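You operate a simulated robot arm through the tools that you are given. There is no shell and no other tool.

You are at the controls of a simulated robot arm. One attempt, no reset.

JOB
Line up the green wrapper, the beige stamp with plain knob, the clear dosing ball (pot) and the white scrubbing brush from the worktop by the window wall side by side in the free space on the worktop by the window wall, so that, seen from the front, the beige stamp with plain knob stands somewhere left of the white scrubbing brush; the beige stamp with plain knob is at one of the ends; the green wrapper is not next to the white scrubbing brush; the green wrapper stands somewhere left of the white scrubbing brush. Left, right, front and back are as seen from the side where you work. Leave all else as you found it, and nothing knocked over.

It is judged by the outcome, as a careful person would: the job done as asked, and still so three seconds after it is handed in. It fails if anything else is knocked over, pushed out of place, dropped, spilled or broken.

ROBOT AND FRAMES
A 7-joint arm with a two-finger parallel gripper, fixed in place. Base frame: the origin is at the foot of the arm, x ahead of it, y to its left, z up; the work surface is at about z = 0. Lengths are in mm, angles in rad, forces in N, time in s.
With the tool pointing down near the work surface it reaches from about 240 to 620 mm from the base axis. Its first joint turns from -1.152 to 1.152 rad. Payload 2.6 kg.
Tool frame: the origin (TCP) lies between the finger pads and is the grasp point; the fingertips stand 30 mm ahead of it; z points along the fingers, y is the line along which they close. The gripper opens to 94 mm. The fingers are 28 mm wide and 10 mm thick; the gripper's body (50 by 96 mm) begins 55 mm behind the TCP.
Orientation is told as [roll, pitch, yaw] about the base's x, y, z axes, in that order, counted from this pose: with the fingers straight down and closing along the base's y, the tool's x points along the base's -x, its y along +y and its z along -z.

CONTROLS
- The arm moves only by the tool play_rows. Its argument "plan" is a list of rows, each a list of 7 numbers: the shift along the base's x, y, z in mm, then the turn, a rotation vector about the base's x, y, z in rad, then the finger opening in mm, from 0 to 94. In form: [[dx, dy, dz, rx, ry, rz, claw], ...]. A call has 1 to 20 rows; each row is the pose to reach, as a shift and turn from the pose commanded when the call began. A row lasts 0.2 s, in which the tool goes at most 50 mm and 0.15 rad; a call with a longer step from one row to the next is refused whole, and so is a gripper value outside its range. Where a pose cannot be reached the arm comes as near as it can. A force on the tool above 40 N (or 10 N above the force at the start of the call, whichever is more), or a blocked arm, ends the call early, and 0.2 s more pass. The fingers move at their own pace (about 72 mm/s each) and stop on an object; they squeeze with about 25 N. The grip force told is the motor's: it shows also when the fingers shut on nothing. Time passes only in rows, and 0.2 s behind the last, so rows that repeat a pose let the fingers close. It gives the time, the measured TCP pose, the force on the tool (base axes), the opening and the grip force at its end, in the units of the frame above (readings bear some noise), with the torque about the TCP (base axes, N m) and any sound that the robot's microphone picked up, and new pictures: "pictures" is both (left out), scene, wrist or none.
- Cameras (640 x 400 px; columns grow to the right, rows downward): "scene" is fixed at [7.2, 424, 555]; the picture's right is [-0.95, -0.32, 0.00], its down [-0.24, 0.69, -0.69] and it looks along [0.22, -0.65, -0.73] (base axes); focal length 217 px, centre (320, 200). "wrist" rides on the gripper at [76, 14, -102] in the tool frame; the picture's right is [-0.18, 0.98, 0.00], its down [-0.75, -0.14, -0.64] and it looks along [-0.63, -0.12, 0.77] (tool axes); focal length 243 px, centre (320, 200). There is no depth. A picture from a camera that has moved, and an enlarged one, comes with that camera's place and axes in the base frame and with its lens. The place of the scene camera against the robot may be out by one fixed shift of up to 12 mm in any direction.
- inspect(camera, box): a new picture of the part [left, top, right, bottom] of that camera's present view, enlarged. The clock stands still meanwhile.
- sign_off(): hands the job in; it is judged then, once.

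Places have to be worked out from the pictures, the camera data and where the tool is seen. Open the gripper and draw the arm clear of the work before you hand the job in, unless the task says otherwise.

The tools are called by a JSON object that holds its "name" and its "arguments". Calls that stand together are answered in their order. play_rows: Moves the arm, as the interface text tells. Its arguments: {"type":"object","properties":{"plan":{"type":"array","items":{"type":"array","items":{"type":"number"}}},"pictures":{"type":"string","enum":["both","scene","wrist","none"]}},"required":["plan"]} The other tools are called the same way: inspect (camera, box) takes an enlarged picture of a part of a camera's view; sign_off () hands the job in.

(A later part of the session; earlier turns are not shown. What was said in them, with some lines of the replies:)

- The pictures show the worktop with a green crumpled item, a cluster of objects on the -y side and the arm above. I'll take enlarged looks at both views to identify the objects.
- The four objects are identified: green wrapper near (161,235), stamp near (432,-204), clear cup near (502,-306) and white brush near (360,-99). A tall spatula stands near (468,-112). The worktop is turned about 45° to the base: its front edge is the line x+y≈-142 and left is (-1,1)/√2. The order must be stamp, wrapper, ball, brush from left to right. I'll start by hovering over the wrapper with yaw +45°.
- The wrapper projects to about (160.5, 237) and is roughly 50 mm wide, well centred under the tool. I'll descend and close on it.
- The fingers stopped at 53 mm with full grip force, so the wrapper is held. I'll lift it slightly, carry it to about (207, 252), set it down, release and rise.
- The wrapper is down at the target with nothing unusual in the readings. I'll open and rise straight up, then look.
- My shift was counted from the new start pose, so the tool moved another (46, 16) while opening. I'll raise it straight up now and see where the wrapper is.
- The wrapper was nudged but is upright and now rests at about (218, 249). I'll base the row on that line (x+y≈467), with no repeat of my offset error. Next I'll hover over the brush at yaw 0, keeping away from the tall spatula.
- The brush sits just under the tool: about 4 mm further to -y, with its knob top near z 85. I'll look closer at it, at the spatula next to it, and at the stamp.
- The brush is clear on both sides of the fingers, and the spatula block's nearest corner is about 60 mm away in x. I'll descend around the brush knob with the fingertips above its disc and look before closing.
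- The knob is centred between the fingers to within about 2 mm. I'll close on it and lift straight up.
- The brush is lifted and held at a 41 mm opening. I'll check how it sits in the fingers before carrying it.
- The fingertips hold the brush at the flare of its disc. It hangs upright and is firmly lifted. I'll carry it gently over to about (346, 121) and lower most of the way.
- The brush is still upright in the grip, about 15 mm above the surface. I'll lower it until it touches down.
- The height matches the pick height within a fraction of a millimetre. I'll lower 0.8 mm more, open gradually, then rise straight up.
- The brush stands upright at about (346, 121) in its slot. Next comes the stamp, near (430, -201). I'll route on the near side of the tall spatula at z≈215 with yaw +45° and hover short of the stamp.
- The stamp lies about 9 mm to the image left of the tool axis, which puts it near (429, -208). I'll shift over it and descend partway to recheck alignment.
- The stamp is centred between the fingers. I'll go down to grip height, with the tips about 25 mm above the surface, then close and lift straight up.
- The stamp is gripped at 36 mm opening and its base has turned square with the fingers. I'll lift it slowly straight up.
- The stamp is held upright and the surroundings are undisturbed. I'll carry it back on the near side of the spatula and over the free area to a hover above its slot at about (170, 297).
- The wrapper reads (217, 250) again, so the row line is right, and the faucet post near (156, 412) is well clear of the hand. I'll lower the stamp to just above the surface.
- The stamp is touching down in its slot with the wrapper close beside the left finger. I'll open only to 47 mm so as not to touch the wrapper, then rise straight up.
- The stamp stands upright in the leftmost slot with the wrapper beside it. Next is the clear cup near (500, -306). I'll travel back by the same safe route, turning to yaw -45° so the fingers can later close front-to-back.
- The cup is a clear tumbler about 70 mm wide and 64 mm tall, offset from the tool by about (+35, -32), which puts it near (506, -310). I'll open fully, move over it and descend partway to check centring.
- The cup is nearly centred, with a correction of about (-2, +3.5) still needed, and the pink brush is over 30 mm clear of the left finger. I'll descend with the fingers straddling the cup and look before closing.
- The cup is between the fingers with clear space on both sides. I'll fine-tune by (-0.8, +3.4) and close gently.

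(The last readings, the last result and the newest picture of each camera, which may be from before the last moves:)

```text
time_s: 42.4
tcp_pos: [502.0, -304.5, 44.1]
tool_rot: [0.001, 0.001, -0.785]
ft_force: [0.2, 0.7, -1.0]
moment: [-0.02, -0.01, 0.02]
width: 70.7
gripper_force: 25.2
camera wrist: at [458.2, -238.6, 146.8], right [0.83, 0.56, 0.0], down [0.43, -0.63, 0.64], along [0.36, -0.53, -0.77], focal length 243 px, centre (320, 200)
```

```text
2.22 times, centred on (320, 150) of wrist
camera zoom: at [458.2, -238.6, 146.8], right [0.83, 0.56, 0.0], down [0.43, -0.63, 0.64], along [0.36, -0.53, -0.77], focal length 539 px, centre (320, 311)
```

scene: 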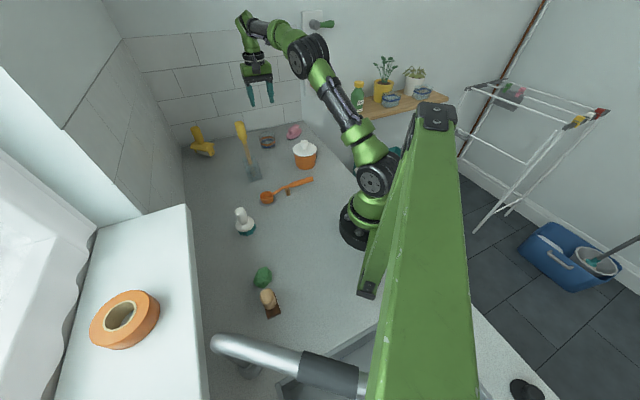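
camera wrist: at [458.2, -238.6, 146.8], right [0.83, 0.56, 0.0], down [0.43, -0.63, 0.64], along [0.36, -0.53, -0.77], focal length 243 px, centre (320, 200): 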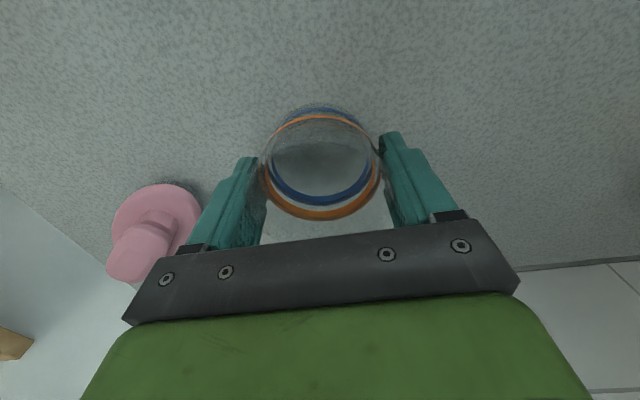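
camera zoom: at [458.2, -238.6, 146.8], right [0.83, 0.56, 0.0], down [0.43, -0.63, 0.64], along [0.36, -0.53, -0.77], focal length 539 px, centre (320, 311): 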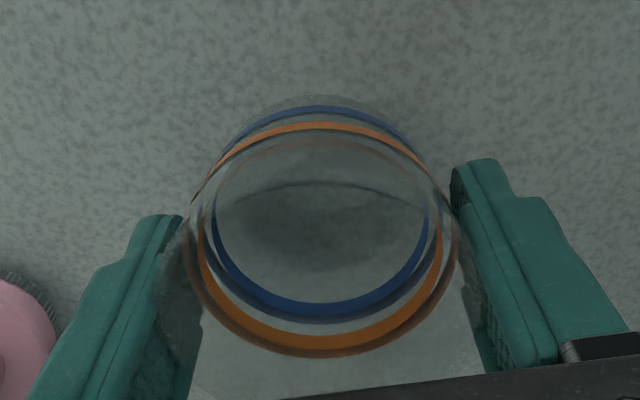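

The fingers stopped at 70.7 mm with full force, which matches the cup's width. I'll lift it slowly and check.

{"name": "play_rows", "arguments": {"plan": [[0, 0, 5, 0, 0, 0, 50], [0, 0, 15, 0, 0, 0, 50], [0, 0, 35, 0, 0, 0, 50], [0, 0, 60, 0, 0, 0, 50], [0, 0, 90, 0, 0, 0, 50], [0, 0, 90, 0, 0, 0, 50]], "pictures": "both"}}

{"name": "inspect", "arguments": {"camera": "wrist", "box": [200, 60, 440, 240]}}

{"name": "inspect", "arguments": {"camera": "scene", "box": [200, 60, 340, 180]}}

```text
time_s: 43.8
tcp_pos: [502.0, -303.0, 135.9]
tool_rot: [0.001, 0.0, -0.785]
ft_force: [1.6, -1.5, 0.3]
moment: [0.03, 0.0, 0.02]
width: 70.9
gripper_force: 25.1
camera wrist: at [458.3, -237.7, 238.4], right [0.83, 0.56, 0.0], down [0.43, -0.63, 0.64], along [0.36, -0.53, -0.77], focal length 243 px, centre (320, 200)
```

scene: 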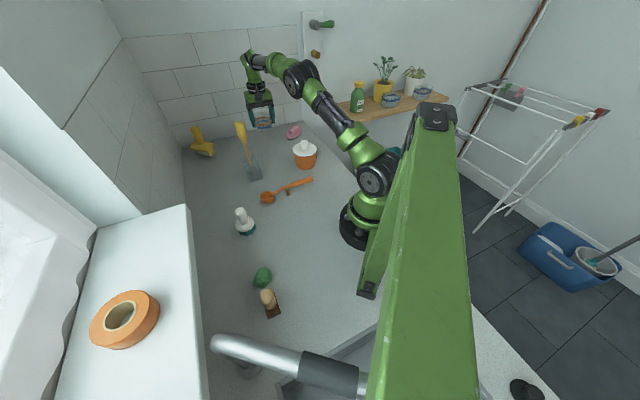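
wrist: 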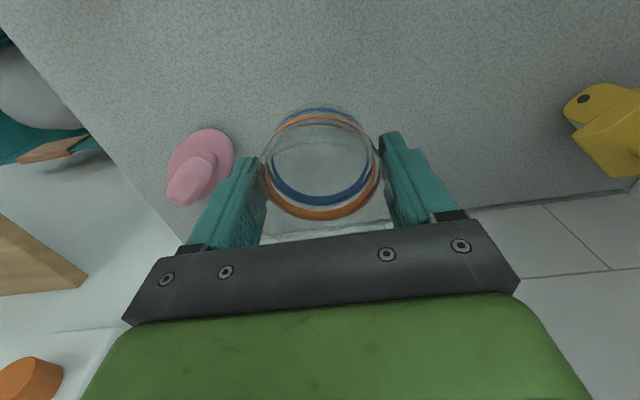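

```text
2.22 times, centred on (320, 150) of wrist
camera zoom: at [458.3, -237.7, 238.4], right [0.83, 0.56, 0.0], down [0.43, -0.63, 0.64], along [0.36, -0.53, -0.77], focal length 539 px, centre (320, 311)
```

zoom: 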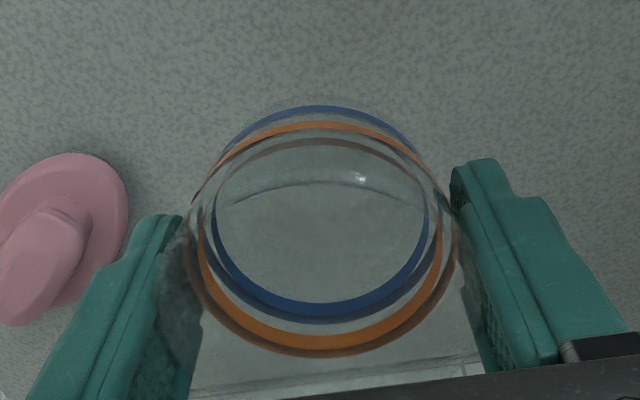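

```text
3.33 times, centred on (270, 120) of scene
camera zoom: at [7.2, 424.0, 555.0], right [-0.95, -0.32, 0.0], down [-0.24, 0.69, -0.69], along [0.22, -0.65, -0.73], focal length 722 px, centre (487, 467)
```

zoom: 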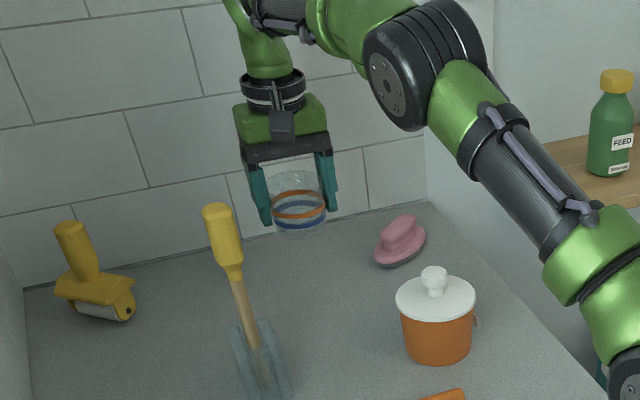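

The cup is held securely and hangs straight. I'll raise it above the spatula height and carry it along the safe route to hover over its slot at about (281, 186).

{"name": "play_rows", "arguments": {"plan": [[0, 0, 35, 0, 0, 0, 50], [0, 0, 75, 0, 0, 0, 50], [0, 0, 115, 0, 0, 0, 50], [-24, 28, 115, 0, 0, 0, 50], [-48, 57, 115, 0, 0, 0, 50], [-73, 85, 115, 0, 0, 0, 50], [-97, 114, 115, 0, 0, 0, 50], [-121, 142, 115, 0, 0, 0, 50], [-134, 177, 115, 0, 0, 0, 50], [-148, 212, 115, 0, 0, 0, 50], [-161, 247, 115, 0, 0, 0, 50], [-177, 281, 115, 0, 0, 0, 50], [-192, 316, 115, 0, 0, 0, 50], [-202, 346, 115, 0, 0, 0, 50], [-212, 376, 115, 0, 0, 0, 50], [-221, 406, 110, 0, 0, 0, 50], [-221.2, 435, 100, 0, 0, 0, 50], [-221.2, 464, 85, 0, 0, 0, 50], [-221.2, 491.2, 70, 0, 0, 0, 50], [-221.2, 491.2, 70, 0, 0, 0, 50]], "pictures": "both"}}

```text
time_s: 47.0
tcp_pos: [541.9, 94.2, 304.6]
tool_rot: [0.048, 0.067, -0.753]
ft_force: [-25.6, -9.8, -1.0]
moment: [-0.01, 0.04, 0.29]
width: 70.6
gripper_force: 24.7
out of reach, approached as far as the arm can: row 3, 4, 5, 6, 7, 8, 9, 10, 11, 12, 13, 14, 15
stopped in row 15: the force on the tool passed its limit at 138 N (the readings are from after the stop); the commanded pose is now the measured one
camera wrist: at [496.9, 149.1, 412.5], right [0.81, 0.59, 0.04], down [0.46, -0.67, 0.58], along [0.37, -0.45, -0.81], focal length 243 px, centre (320, 200)
```

scene: 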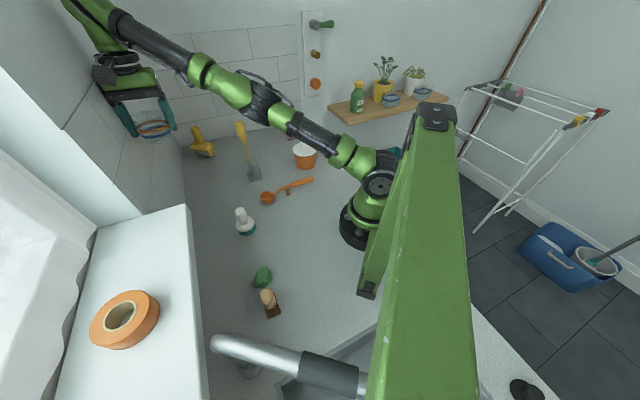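
wrist: 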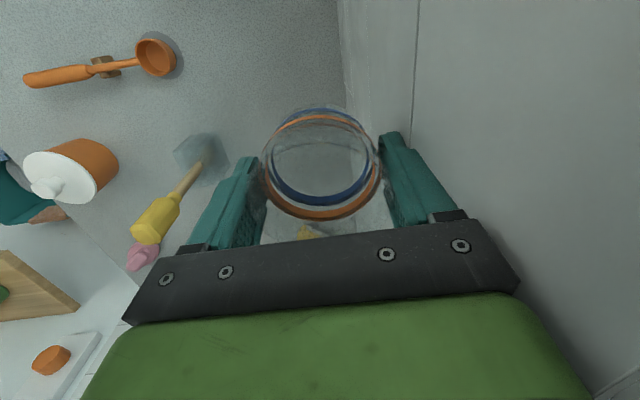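

The raised point was beyond reach. The arm stretched out, swung around and touched the window wall at about (542, 94, 305). The cup is still gripped, and the spatula and other objects are still standing. I'll back gently off the wall in -x/-y with small steps and see how the arm responds.

{"name": "play_rows", "arguments": {"plan": [[-4, -4, 0, 0, 0, 0, 50], [-10, -8, 0, 0, 0, 0, 50], [-18, -10, 0, 0, 0, 0, 50], [-18, -10, 0, 0, 0, 0, 50]], "pictures": "both"}}

```text
time_s: 48.0
tcp_pos: [539.0, 88.7, 308.6]
tool_rot: [0.047, 0.066, -0.751]
ft_force: [1.0, 0.6, -0.5]
moment: [0.01, -0.04, 0.02]
width: 70.8
gripper_force: 24.9
out of reach, approached as far as the arm can: row 1, 2, 3, 4
camera wrist: at [495.5, 143.6, 416.0], right [0.81, 0.59, 0.03], down [0.46, -0.67, 0.58], along [0.37, -0.45, -0.81], focal length 243 px, centre (320, 200)
```

scene: 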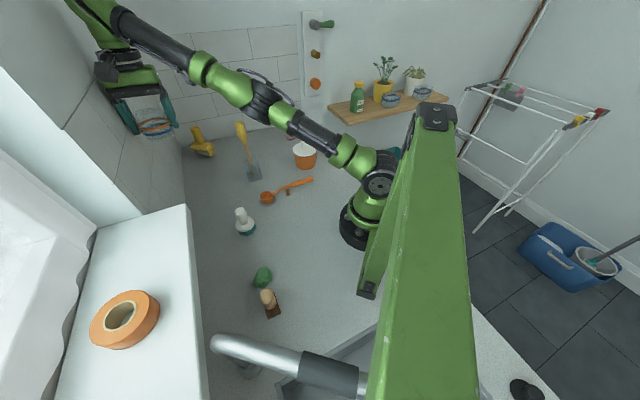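
wrist: 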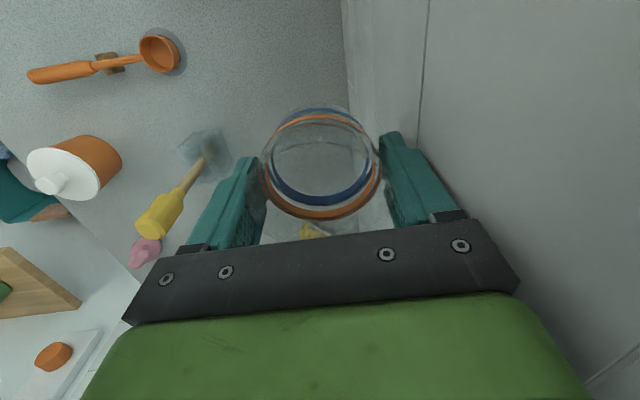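

The hand is off the wall (force about 0), but the arm is stretched straight and only slides along its reach limit. Lowering should let the elbow bend again, and the space below is clear. I'll go down gently.

{"name": "play_rows", "arguments": {"plan": [[0, 0, -15, 0, 0, 0, 50], [0, 0, -35, 0, 0, 0, 50], [0, 0, -55, 0, 0, 0, 50], [-5, 0, -75, 0, 0, 0, 50], [-5, 0, -75, 0, 0, 0, 50]], "pictures": "both"}}

```text
time_s: 48.5
tcp_pos: [547.0, 88.4, 295.7]
tool_rot: [0.052, 0.07, -0.75]
ft_force: [-28.8, -7.6, -1.1]
moment: [-0.02, 0.02, 0.4]
width: 70.5
gripper_force: 25.0
out of reach, approached as far as the arm can: row 1, 2
stopped in row 2: the force on the tool passed its limit at 91 N (the readings are from after the stop); the commanded pose is now the measured one
camera wrist: at [502.2, 143.3, 403.8], right [0.81, 0.59, 0.04], down [0.46, -0.67, 0.58], along [0.37, -0.45, -0.81], focal length 243 px, centre (320, 200)
```

scene: 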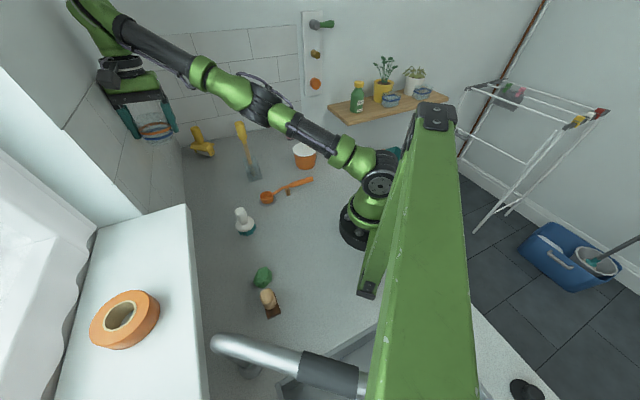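
wrist: 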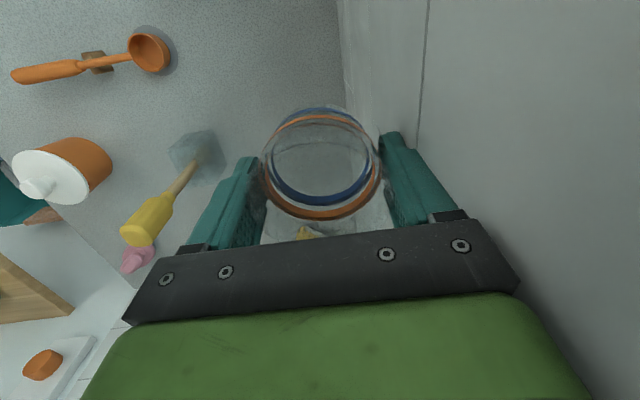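

The arm stays stretched and slid outward to touch the wall again, now with a steady push of about 29 N. I'll first swing sideways along the arc toward y=0, where the wall is much further away.

{"name": "play_rows", "arguments": {"plan": [[-1, -8, 0, 0, 0, 0, 50], [1, -20, 0, 0, 0, 0, 50], [3, -35, 0, 0, 0, 0, 50], [5, -50, 0, 0, 0, 0, 50], [6, -65, 0, 0, 0, 0, 50], [7, -80, 0, 0, 0, 0, 50], [7, -93, 0, 0, 0, 0, 50], [7, -93, 0, 0, 0, 0, 50]], "pictures": "both"}}

```text
time_s: 50.2
tcp_pos: [554.5, -3.1, 294.4]
tool_rot: [0.051, 0.067, -0.751]
ft_force: [-0.3, 0.0, 0.8]
moment: [0.0, 0.03, 0.02]
width: 70.8
gripper_force: 24.9
camera wrist: at [508.5, 50.4, 403.1], right [0.81, 0.59, 0.04], down [0.46, -0.67, 0.58], along [0.37, -0.45, -0.81], focal length 243 px, centre (320, 200)
```

scene: 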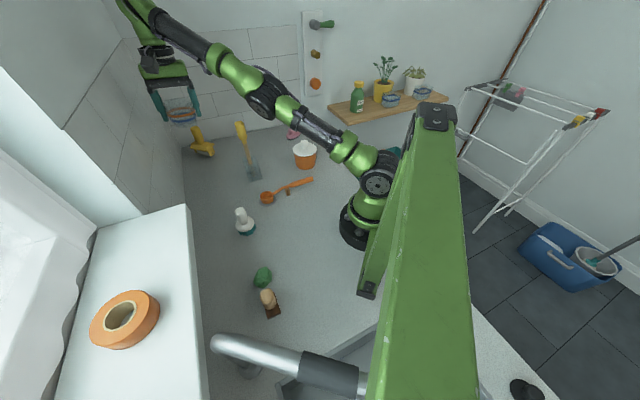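
wrist: 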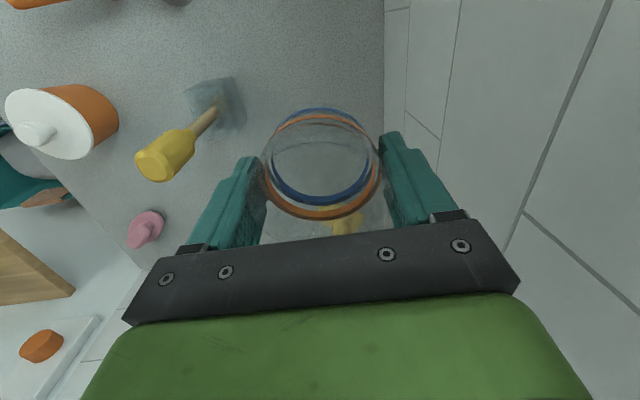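

The hand is free of the wall and the target was reached without a reach warning. I'll lower from here at constant x so the elbow can bend.

{"name": "play_rows", "arguments": {"plan": [[0, 2, -10, 0, 0, 0, 50], [0, 4, -22, 0, 0, 0, 50], [0, 5, -36, 0, 0, 0, 50], [-2, 5, -50, 0, 0, 0, 50], [-5, 5, -64, 0, 0, 0, 50], [-8, 5, -78, 0, 0, 0, 50], [-8, 5, -78, 0, 0, 0, 50]], "pictures": "both"}}

```text
time_s: 51.9
tcp_pos: [580.9, 1.5, 229.4]
tool_rot: [0.051, 0.07, -0.75]
ft_force: [-0.4, -0.1, -0.5]
moment: [-0.03, 0.0, 0.01]
width: 70.6
gripper_force: 25.3
out of reach, approached as far as the arm can: row 2, 3, 4, 5, 6, 7
camera wrist: at [535.7, 55.7, 336.3], right [0.81, 0.59, 0.04], down [0.46, -0.67, 0.58], along [0.37, -0.45, -0.81], focal length 243 px, centre (320, 200)
```

scene: 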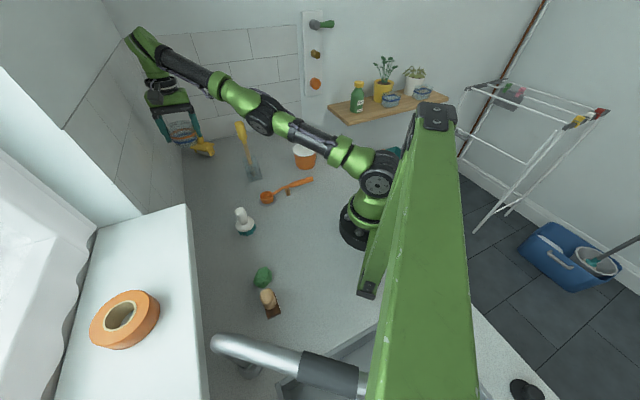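
wrist: 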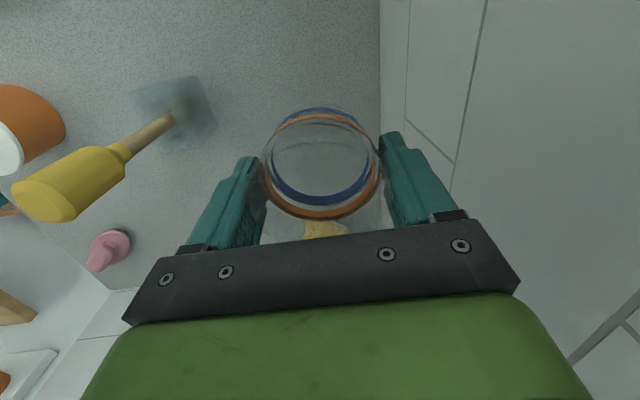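

The arm is still sliding along full stretch, now at (581, 1, 229), with nothing touched. I'll ask for a point moderately inward on the same slope and hold it, so the elbow gets time to fold.

{"name": "play_rows", "arguments": {"plan": [[-10, -3, -8, 0, 0, 0, 50], [-20, -6, -16, 0, 0, 0, 50], [-30, -8, -24, 0, 0, 0, 50], [-40, -8, -32, 0, 0, 0, 50], [-46, -8, -36, 0, 0, 0, 50], [-46, -8, -36, 0, 0, 0, 50], [-46, -8, -36, 0, 0, 0, 50], [-46, -8, -36, 0, 0, 0, 50]], "pictures": "none"}}

```text
time_s: 53.6
tcp_pos: [585.3, -9.1, 210.4]
tool_rot: [0.052, 0.069, -0.749]
ft_force: [-0.6, -0.8, -0.6]
moment: [-0.01, -0.02, 0.01]
width: 70.7
gripper_force: 25.1
out of reach, approached as far as the arm can: row 1, 2, 3, 4, 5, 6, 7, 8
```

Still stretched at (585, -9, 210), about 619 mm from the shoulder. I'll sweep down along the reach limit in the free space at y≈-40, since a downward sweep should fold the elbow.

{"name": "play_rows", "arguments": {"plan": [[40, 0, 10, 0, 0, 0, 50], [80, -2, 14, 0, 0, 0, 50], [90, -10, -8, 0, 0, 0, 50], [95, -18, -28, 0, 0, 0, 50], [97, -25, -48, 0, 0, 0, 50], [97, -32, -68, 0, 0, 0, 50], [95, -32, -85, 0, 0, 0, 50], [95, -32, -85, 0, 0, 0, 50]], "pictures": "both"}}

```text
time_s: 55.5
tcp_pos: [608.9, -27.6, 123.6]
tool_rot: [0.052, 0.068, -0.75]
ft_force: [0.1, 0.0, 0.1]
moment: [0.0, 0.0, -0.02]
width: 70.9
gripper_force: 25.1
out of reach, approached as far as the arm can: row 1, 2, 3, 4, 5, 6, 7, 8
camera wrist: at [564.0, 26.6, 230.3], right [0.81, 0.59, 0.04], down [0.46, -0.67, 0.58], along [0.37, -0.45, -0.81], focal length 243 px, centre (320, 200)
```

scene: 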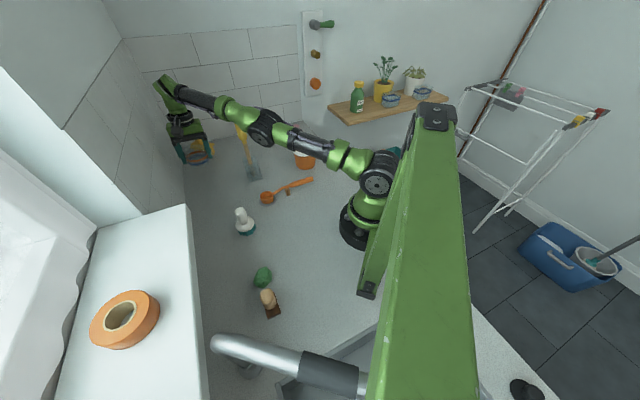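
wrist: 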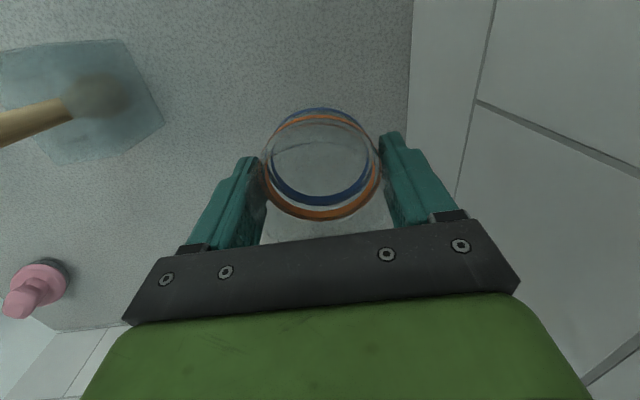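

The arm is exactly straight and up or down moves don't fold it. A tool pitch toward the base should fold the elbow. First I'll return up to about (553, 0, 287), where the cup is above the spatula and clear of the wall.

{"name": "play_rows", "arguments": {"plan": [[10, 10, 20, 0, 0, 0, 50], [12, 15, 45, 0, 0, 0, 50], [6, 22, 75, 0, 0, 0, 50], [-2, 28, 105, 0, 0, 0, 50], [-12, 34, 135, 0, 0, 0, 50], [-25, 38, 162, 0, 0, 0, 50], [-42, 40, 190, 0, 0, 0, 50], [-42, 40, 190, 0, 0, 0, 50]], "pictures": "none"}}

```text
time_s: 57.2
tcp_pos: [553.0, 14.0, 294.3]
tool_rot: [0.051, 0.069, -0.749]
ft_force: [-0.5, 0.9, -0.1]
moment: [-0.02, 0.03, 0.01]
width: 70.7
gripper_force: 24.5
out of reach, approached as far as the arm can: row 1, 2, 3, 4, 5, 6, 7, 8
```

Now at (553, 14, 294), clear of everything. I'll pitch the tool toward the base while asking for an inward move, to fold the elbow.

{"name": "play_rows", "arguments": {"plan": [[-25, 5, 5, 0, 0.1, 0, 50], [-50, 8, 8, 0, 0.2, 0, 50], [-75, 10, 10, 0, 0.3, 0, 50], [-95, 10, 12, 0, 0.36, 0, 50], [-110, 10, 12, 0, 0.36, 0, 50], [-110, 10, 12, 0, 0.36, 0, 50], [-110, 10, 12, 0, 0.36, 0, 50]], "pictures": "both"}}

```text
time_s: 58.9
tcp_pos: [441.9, 22.5, 304.4]
tool_rot: [-0.204, 0.326, -0.802]
ft_force: [-0.4, 0.3, -0.1]
moment: [0.02, -0.01, 0.03]
width: 71.1
gripper_force: 25.3
camera wrist: at [437.9, 76.9, 421.2], right [0.77, 0.59, -0.25], down [0.64, -0.67, 0.38], along [0.06, -0.45, -0.89], focal length 243 px, centre (320, 200)
```

scene: 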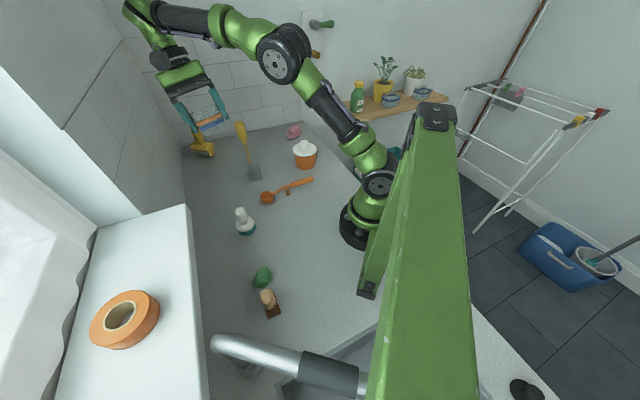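
wrist: 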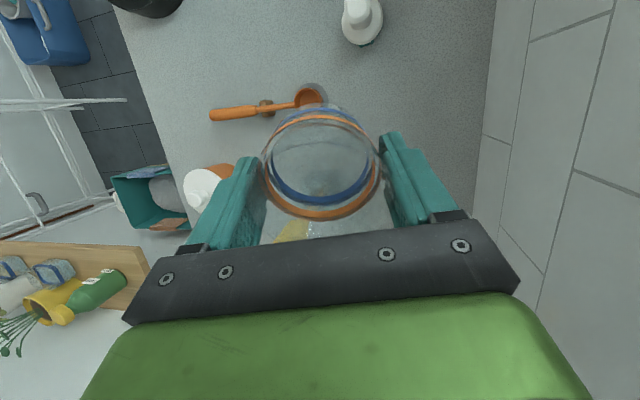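

The elbow has folded, the reach is normal again and the cup is still held. I'll move inward and turn the tool back to vertical step by step.

{"name": "play_rows", "arguments": {"plan": [[-20, 5, 0, 0, 0, 0, 50], [-45, 10, 0, -0.027, -0.112, -0.005, 50], [-70, 15, -5, -0.053, -0.224, -0.01, 50], [-95, 20, -10, -0.08, -0.337, -0.014, 50], [-110, 25, -15, -0.089, -0.374, -0.016, 50], [-110, 25, -15, -0.089, -0.374, -0.016, 50]], "pictures": "both"}}

```text
time_s: 60.2
tcp_pos: [332.5, 46.7, 290.1]
tool_rot: [0.002, -0.002, -0.784]
ft_force: [-0.4, 1.0, -0.5]
moment: [0.02, 0.01, -0.01]
width: 70.8
gripper_force: 25.5
camera wrist: at [287.2, 112.1, 391.8], right [0.82, 0.57, 0.0], down [0.43, -0.63, 0.64], along [0.37, -0.53, -0.77], focal length 243 px, centre (320, 200)
```

scene: 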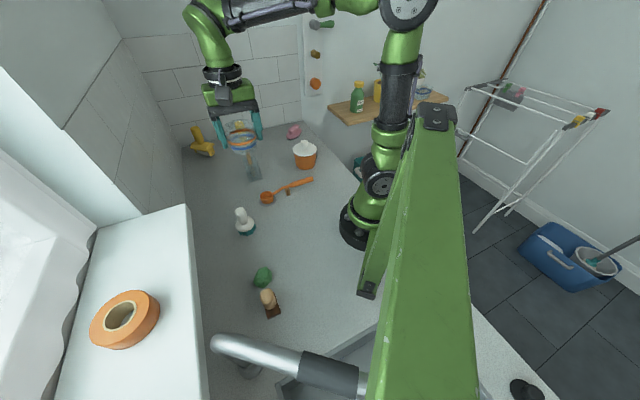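
wrist: 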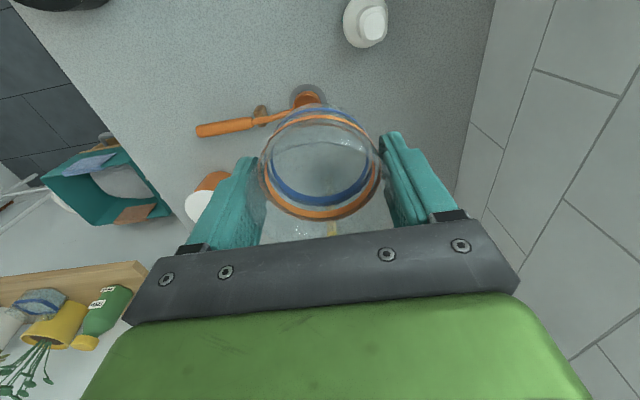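

The tool is vertical again and the cup is secure at (332, 47, 290). I'll move to hover over the cup slot at about (281, 187) and check the neighbours.

{"name": "play_rows", "arguments": {"plan": [[-12, 35, 0, 0, 0, 0, 50], [-25, 70, -5, 0, 0, 0, 50], [-38, 105, -20, 0, 0, 0, 50], [-51.5, 140.3, -45, 0, 0, 0, 50], [-51.5, 140.3, -85, 0, 0, 0, 50], [-51.5, 140.3, -125, 0, 0, 0, 50], [-51.5, 140.3, -145, 0, 0, 0, 50], [-51.5, 140.3, -145, 0, 0, 0, 50]], "pictures": "both"}}

```text
time_s: 62.0
tcp_pos: [280.4, 189.4, 145.9]
tool_rot: [-0.002, -0.001, -0.783]
ft_force: [-0.6, 1.2, 0.3]
moment: [0.0, 0.0, 0.0]
width: 70.9
gripper_force: 25.5
camera wrist: at [236.3, 254.1, 248.8], right [0.82, 0.57, 0.0], down [0.43, -0.63, 0.64], along [0.36, -0.53, -0.77], focal length 243 px, centre (320, 200)
```

scene: 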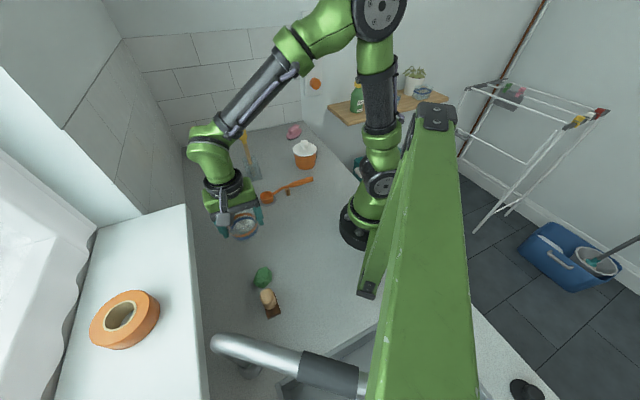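
wrist: 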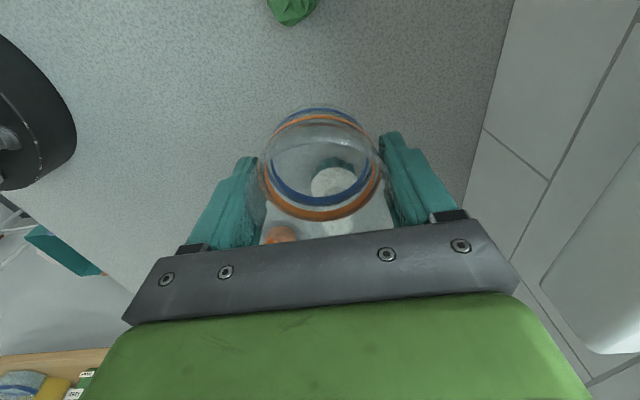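

The cup hovers over the slot between wrapper and brush. I'll zoom in to check clearances before lowering.

{"name": "inspect", "arguments": {"camera": "wrist", "box": [200, 60, 440, 240]}}

{"name": "inspect", "arguments": {"camera": "scene", "box": [190, 180, 310, 330]}}

```text
2.22 times, centred on (320, 150) of wrist
camera zoom: at [236.3, 254.1, 248.8], right [0.82, 0.57, 0.0], down [0.43, -0.63, 0.64], along [0.36, -0.53, -0.77], focal length 539 px, centre (320, 311)
```

zoom: 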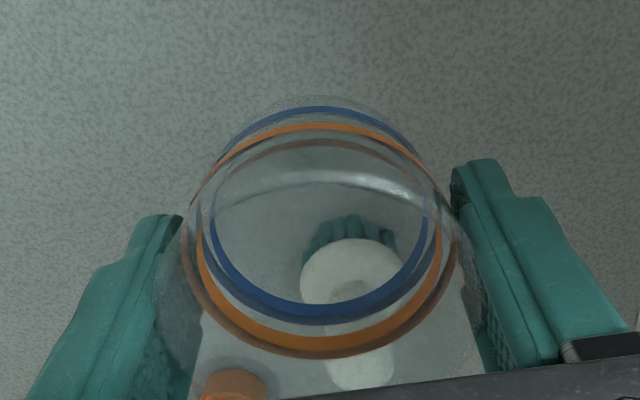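

```text
2.67 times, centred on (250, 255) of scene
camera zoom: at [7.2, 424.0, 555.0], right [-0.95, -0.32, 0.0], down [-0.24, 0.69, -0.69], along [0.22, -0.65, -0.73], focal length 578 px, centre (507, 53)
```

zoom: 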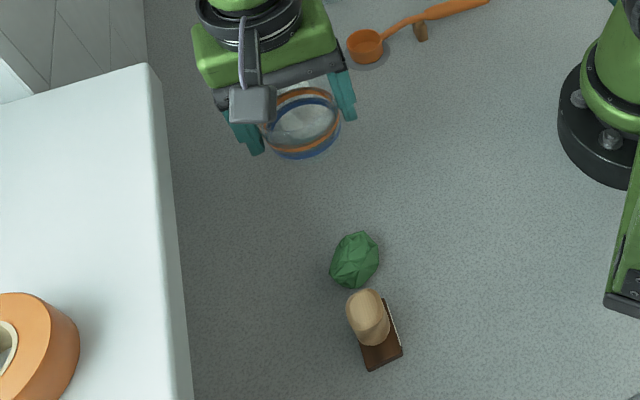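

The gaps on both sides are about 26 mm, so the slot is good. I'll lower the cup to a few millimetres above the surface.

{"name": "play_rows", "arguments": {"plan": [[0, 0, -25, 0, 0, 0, 50], [0, 0, -50, 0, 0, 0, 50], [0, 0, -75, 0, 0, 0, 50], [0, 0, -90, 0, 0, 0, 50], [0, 0, -96, 0, 0, 0, 50], [0, 0, -96, 0, 0, 0, 50]], "pictures": "wrist"}}

```text
time_s: 63.5
tcp_pos: [283.1, 188.1, 50.3]
tool_rot: [0.0, 0.0, -0.784]
ft_force: [0.0, 0.1, 0.7]
moment: [0.02, 0.0, 0.0]
width: 71.0
gripper_force: 24.7
camera wrist: at [237.0, 253.5, 152.4], right [0.82, 0.57, 0.0], down [0.43, -0.63, 0.64], along [0.36, -0.53, -0.77], focal length 243 px, centre (320, 200)
```

wrist: 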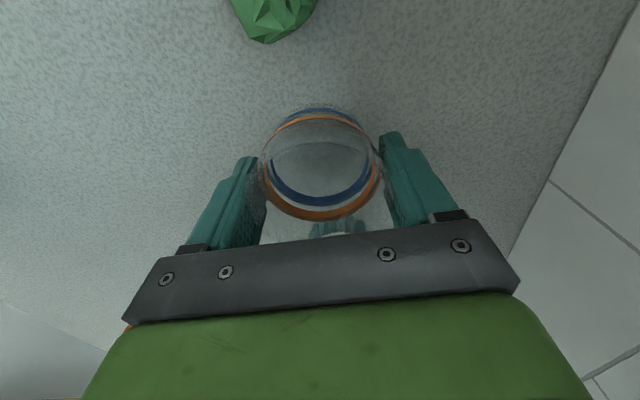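

The reading is z 50.3, so about 6 mm remain. I'll lower in small steps and watch the vertical force for contact.

{"name": "play_rows", "arguments": {"plan": [[0, 0, -2, 0, 0, 0, 50], [0, 0, -4, 0, 0, 0, 50], [0, 0, -5, 0, 0, 0, 50], [0, 0, -5.5, 0, 0, 0, 50], [0, 0, -5.5, 0, 0, 0, 50]], "pictures": "none"}}

```text
time_s: 64.7
tcp_pos: [281.3, 188.2, 44.7]
tool_rot: [0.001, -0.002, -0.782]
ft_force: [1.1, -0.5, 2.4]
moment: [0.02, -0.09, 0.0]
width: 70.8
gripper_force: 25.5
```

Fz rose to 2.4 N, so the cup base is touching. I'll open gradually to full width without moving, then look.

{"name": "play_rows", "arguments": {"plan": [[0, 0, 0, 0, 0, 0, 73], [0, 0, 0, 0, 0, 0, 78], [0, 0, 0, 0, 0, 0, 86], [0, 0, 0, 0, 0, 0, 94], [0, 0, 0, 0, 0, 0, 94]], "pictures": "both"}}

{"name": "inspect", "arguments": {"camera": "wrist", "box": [200, 60, 440, 240]}}

```text
time_s: 65.8
tcp_pos: [282.6, 187.9, 43.4]
tool_rot: [-0.001, -0.002, -0.785]
ft_force: [-0.1, 0.3, -0.2]
moment: [0.03, 0.02, -0.07]
width: 94.2
gripper_force: 0.1
camera wrist: at [236.8, 253.6, 146.3], right [0.82, 0.57, 0.0], down [0.43, -0.63, 0.64], along [0.36, -0.53, -0.77], focal length 243 px, centre (320, 200)
```

scene: 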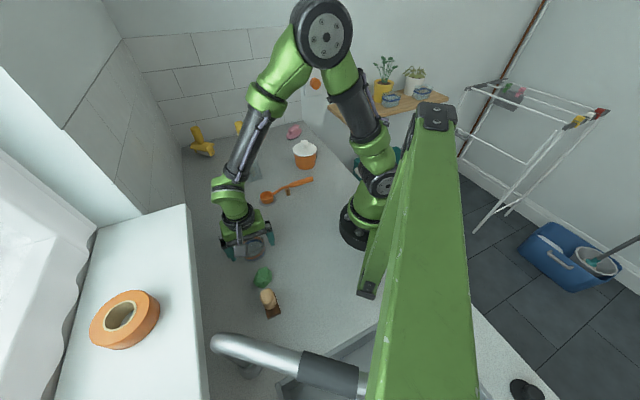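
wrist: 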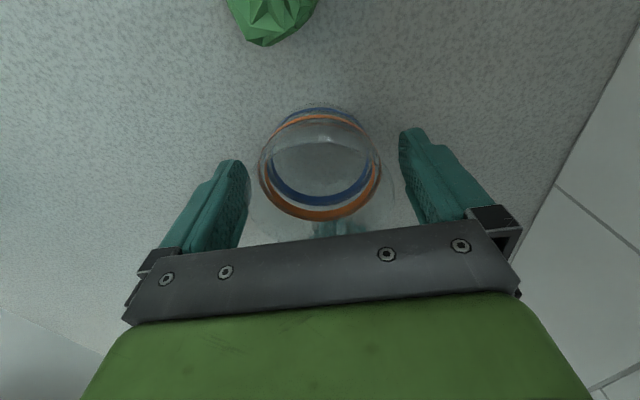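

```text
2.22 times, centred on (320, 150) of wrist
camera zoom: at [236.8, 253.6, 146.3], right [0.82, 0.57, 0.0], down [0.43, -0.63, 0.64], along [0.36, -0.53, -0.77], focal length 539 px, centre (320, 311)
```

zoom: 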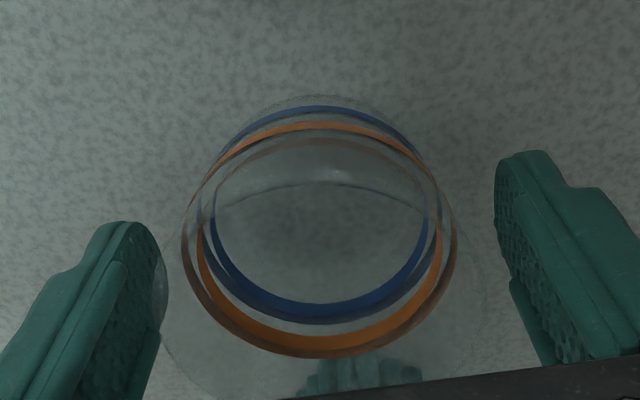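

The cup stands free between the open fingers. I'll rise straight up and then review the whole row.

{"name": "play_rows", "arguments": {"plan": [[0, 0, 8, 0, 0, 0, 94], [0, 0, 25, 0, 0, 0, 94], [0, 0, 55, 0, 0, 0, 94], [0, 0, 95, 0, 0, 0, 94], [0, 0, 135, 0, 0, 0, 94], [0, 0, 170, 0, 0, 0, 94]], "pictures": "both"}}

```text
time_s: 67.2
tcp_pos: [280.1, 189.8, 216.7]
tool_rot: [0.0, 0.0, -0.783]
ft_force: [0.3, 1.1, 0.3]
moment: [-0.02, 0.02, 0.0]
width: 94.1
gripper_force: 0.1
camera wrist: at [236.8, 254.6, 318.2], right [0.82, 0.57, 0.0], down [0.43, -0.63, 0.64], along [0.36, -0.53, -0.77], focal length 243 px, centre (320, 200)
```

scene: 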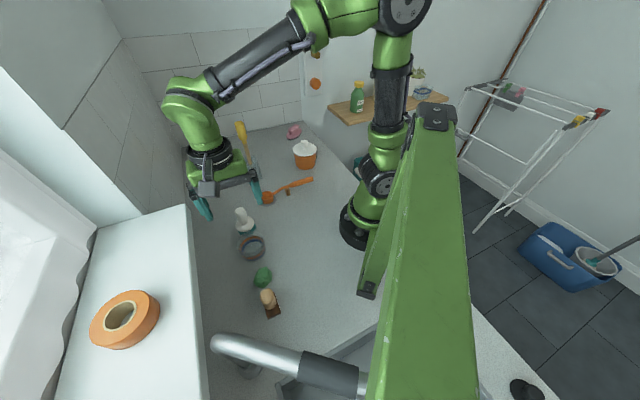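
wrist: 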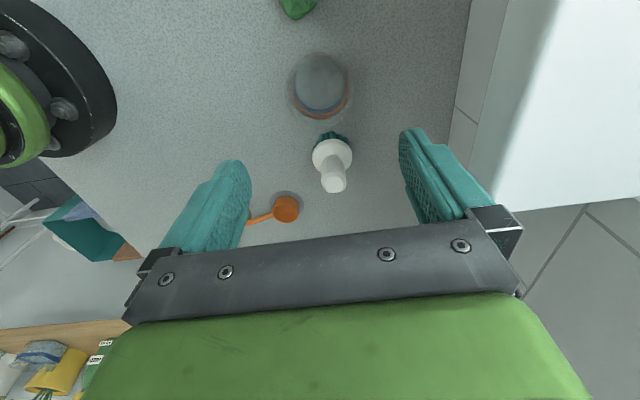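

All four stand in a row: stamp, wrapper, cup and brush from left to right. I'll draw the arm up and back to its starting pose, then check the whole scene.

{"name": "play_rows", "arguments": {"plan": [[0, 0, 40, 0, 0, 0.05, 94], [8, -10, 75, 0, 0, 0.15, 94], [30, -38, 77, 0, 0, 0.28, 94], [55, -70, 77, 0, 0, 0.41, 94], [80, -102, 77, 0, 0, 0.54, 94], [102, -130, 77, 0, 0, 0.67, 94], [118, -149, 77, 0, 0, 0.785, 94], [118, -149, 77, 0, 0, 0.785, 94]], "pictures": "both"}}

{"name": "inspect", "arguments": {"camera": "scene", "box": [190, 190, 330, 330]}}

{"name": "inspect", "arguments": {"camera": "scene", "box": [170, 100, 350, 212]}}

```text
time_s: 69.0
tcp_pos: [400.5, 38.0, 291.0]
tool_rot: [-0.001, 0.0, 0.004]
ft_force: [-0.8, 0.0, 0.3]
moment: [-0.02, 0.04, 0.02]
width: 94.0
gripper_force: 0.0
camera wrist: at [323.1, 52.9, 393.8], right [0.18, 0.98, 0.0], down [0.75, -0.14, 0.64], along [0.63, -0.12, -0.77], focal length 243 px, centre (320, 200)
```

scene: 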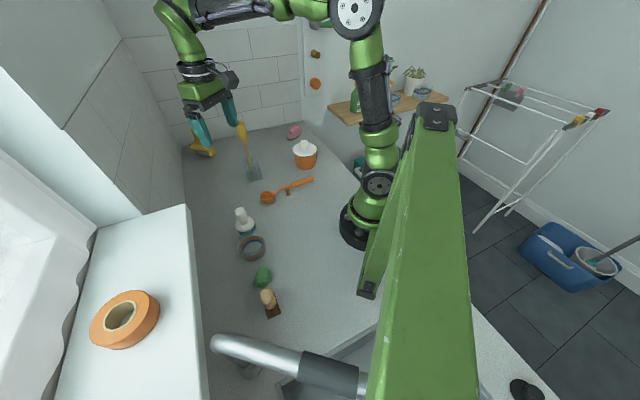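
wrist: 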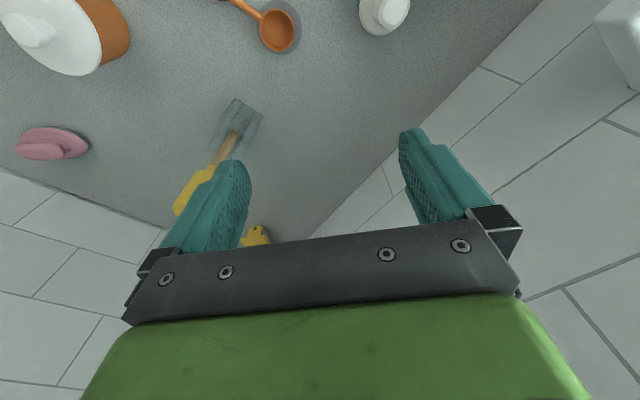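

```text
2.86 times, centred on (260, 260) of scene
camera zoom: at [7.2, 424.0, 555.0], right [-0.95, -0.32, 0.0], down [-0.24, 0.69, -0.69], along [0.22, -0.65, -0.73], focal length 619 px, centre (491, 29)
```

zoom: 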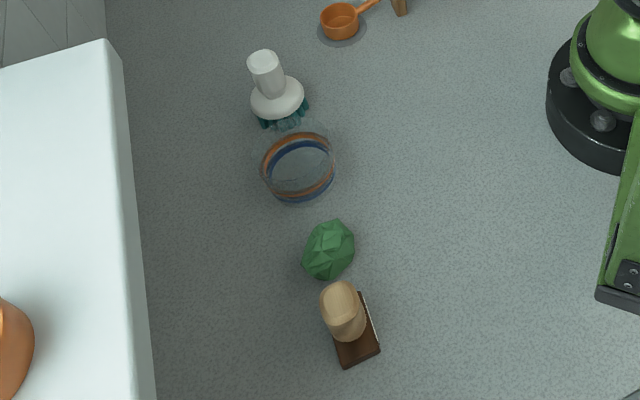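

```text
3.56 times, centred on (260, 156) of scene
camera zoom: at [7.2, 424.0, 555.0], right [-0.95, -0.32, 0.0], down [-0.24, 0.69, -0.69], along [0.22, -0.65, -0.73], focal length 770 px, centre (533, 356)
```

zoom: 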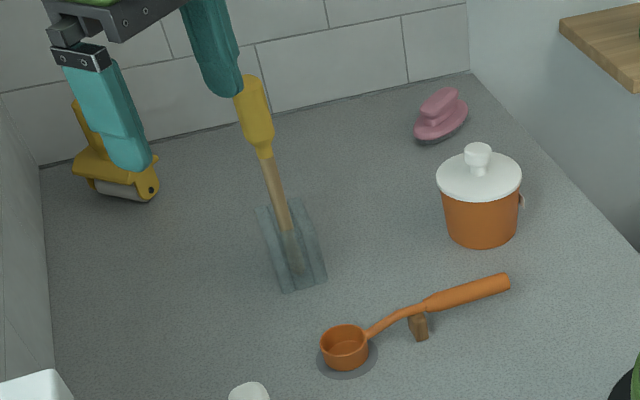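

The scene shows stamp, wrapper, cup and brush upright in a straight row in the free space, with positions agreeing within about 7 mm front to back. The spatula, ladle, pot, pink brush and roller are where they were at the start. The gripper is open and the arm is back at its starting pose, so I'll hand the job in.

{"name": "sign_off", "arguments": {}}

```text
The job is handed in.
```

The job is handed in. From the front, left to right, the row is: beige stamp, green wrapper, clear dosing ball (pot), white scrubbing brush. That meets all four conditions:
- **Stamp:** it is at the left end and left of the brush.
- **Wrapper:** it is left of the brush, with the dosing ball between them.

I read "front" as the open edge of the worktop, facing the window wall. All four stand upright, and in the last pictures they line up to within about 10 mm front to back. The spatula, ladle, pot, pink brush and roller look undisturbed there too. The gripper is open and the arm is back near its starting pose.

Two things went wrong along the way:
- **Wrapper:** I gave a wrong move while releasing it, and the gripper dragged it about 11 mm. It stayed upright, and I set the row to match where it ended up.
- **Dosing ball:** I lifted it past the arm's reach. The arm stretched straight and the gripper hit the window wall twice, with force peaks of 138 N and 91 N. The grip held and I saw no damage to the ball in the pictures. I did not look closely at the wall where it was hit.
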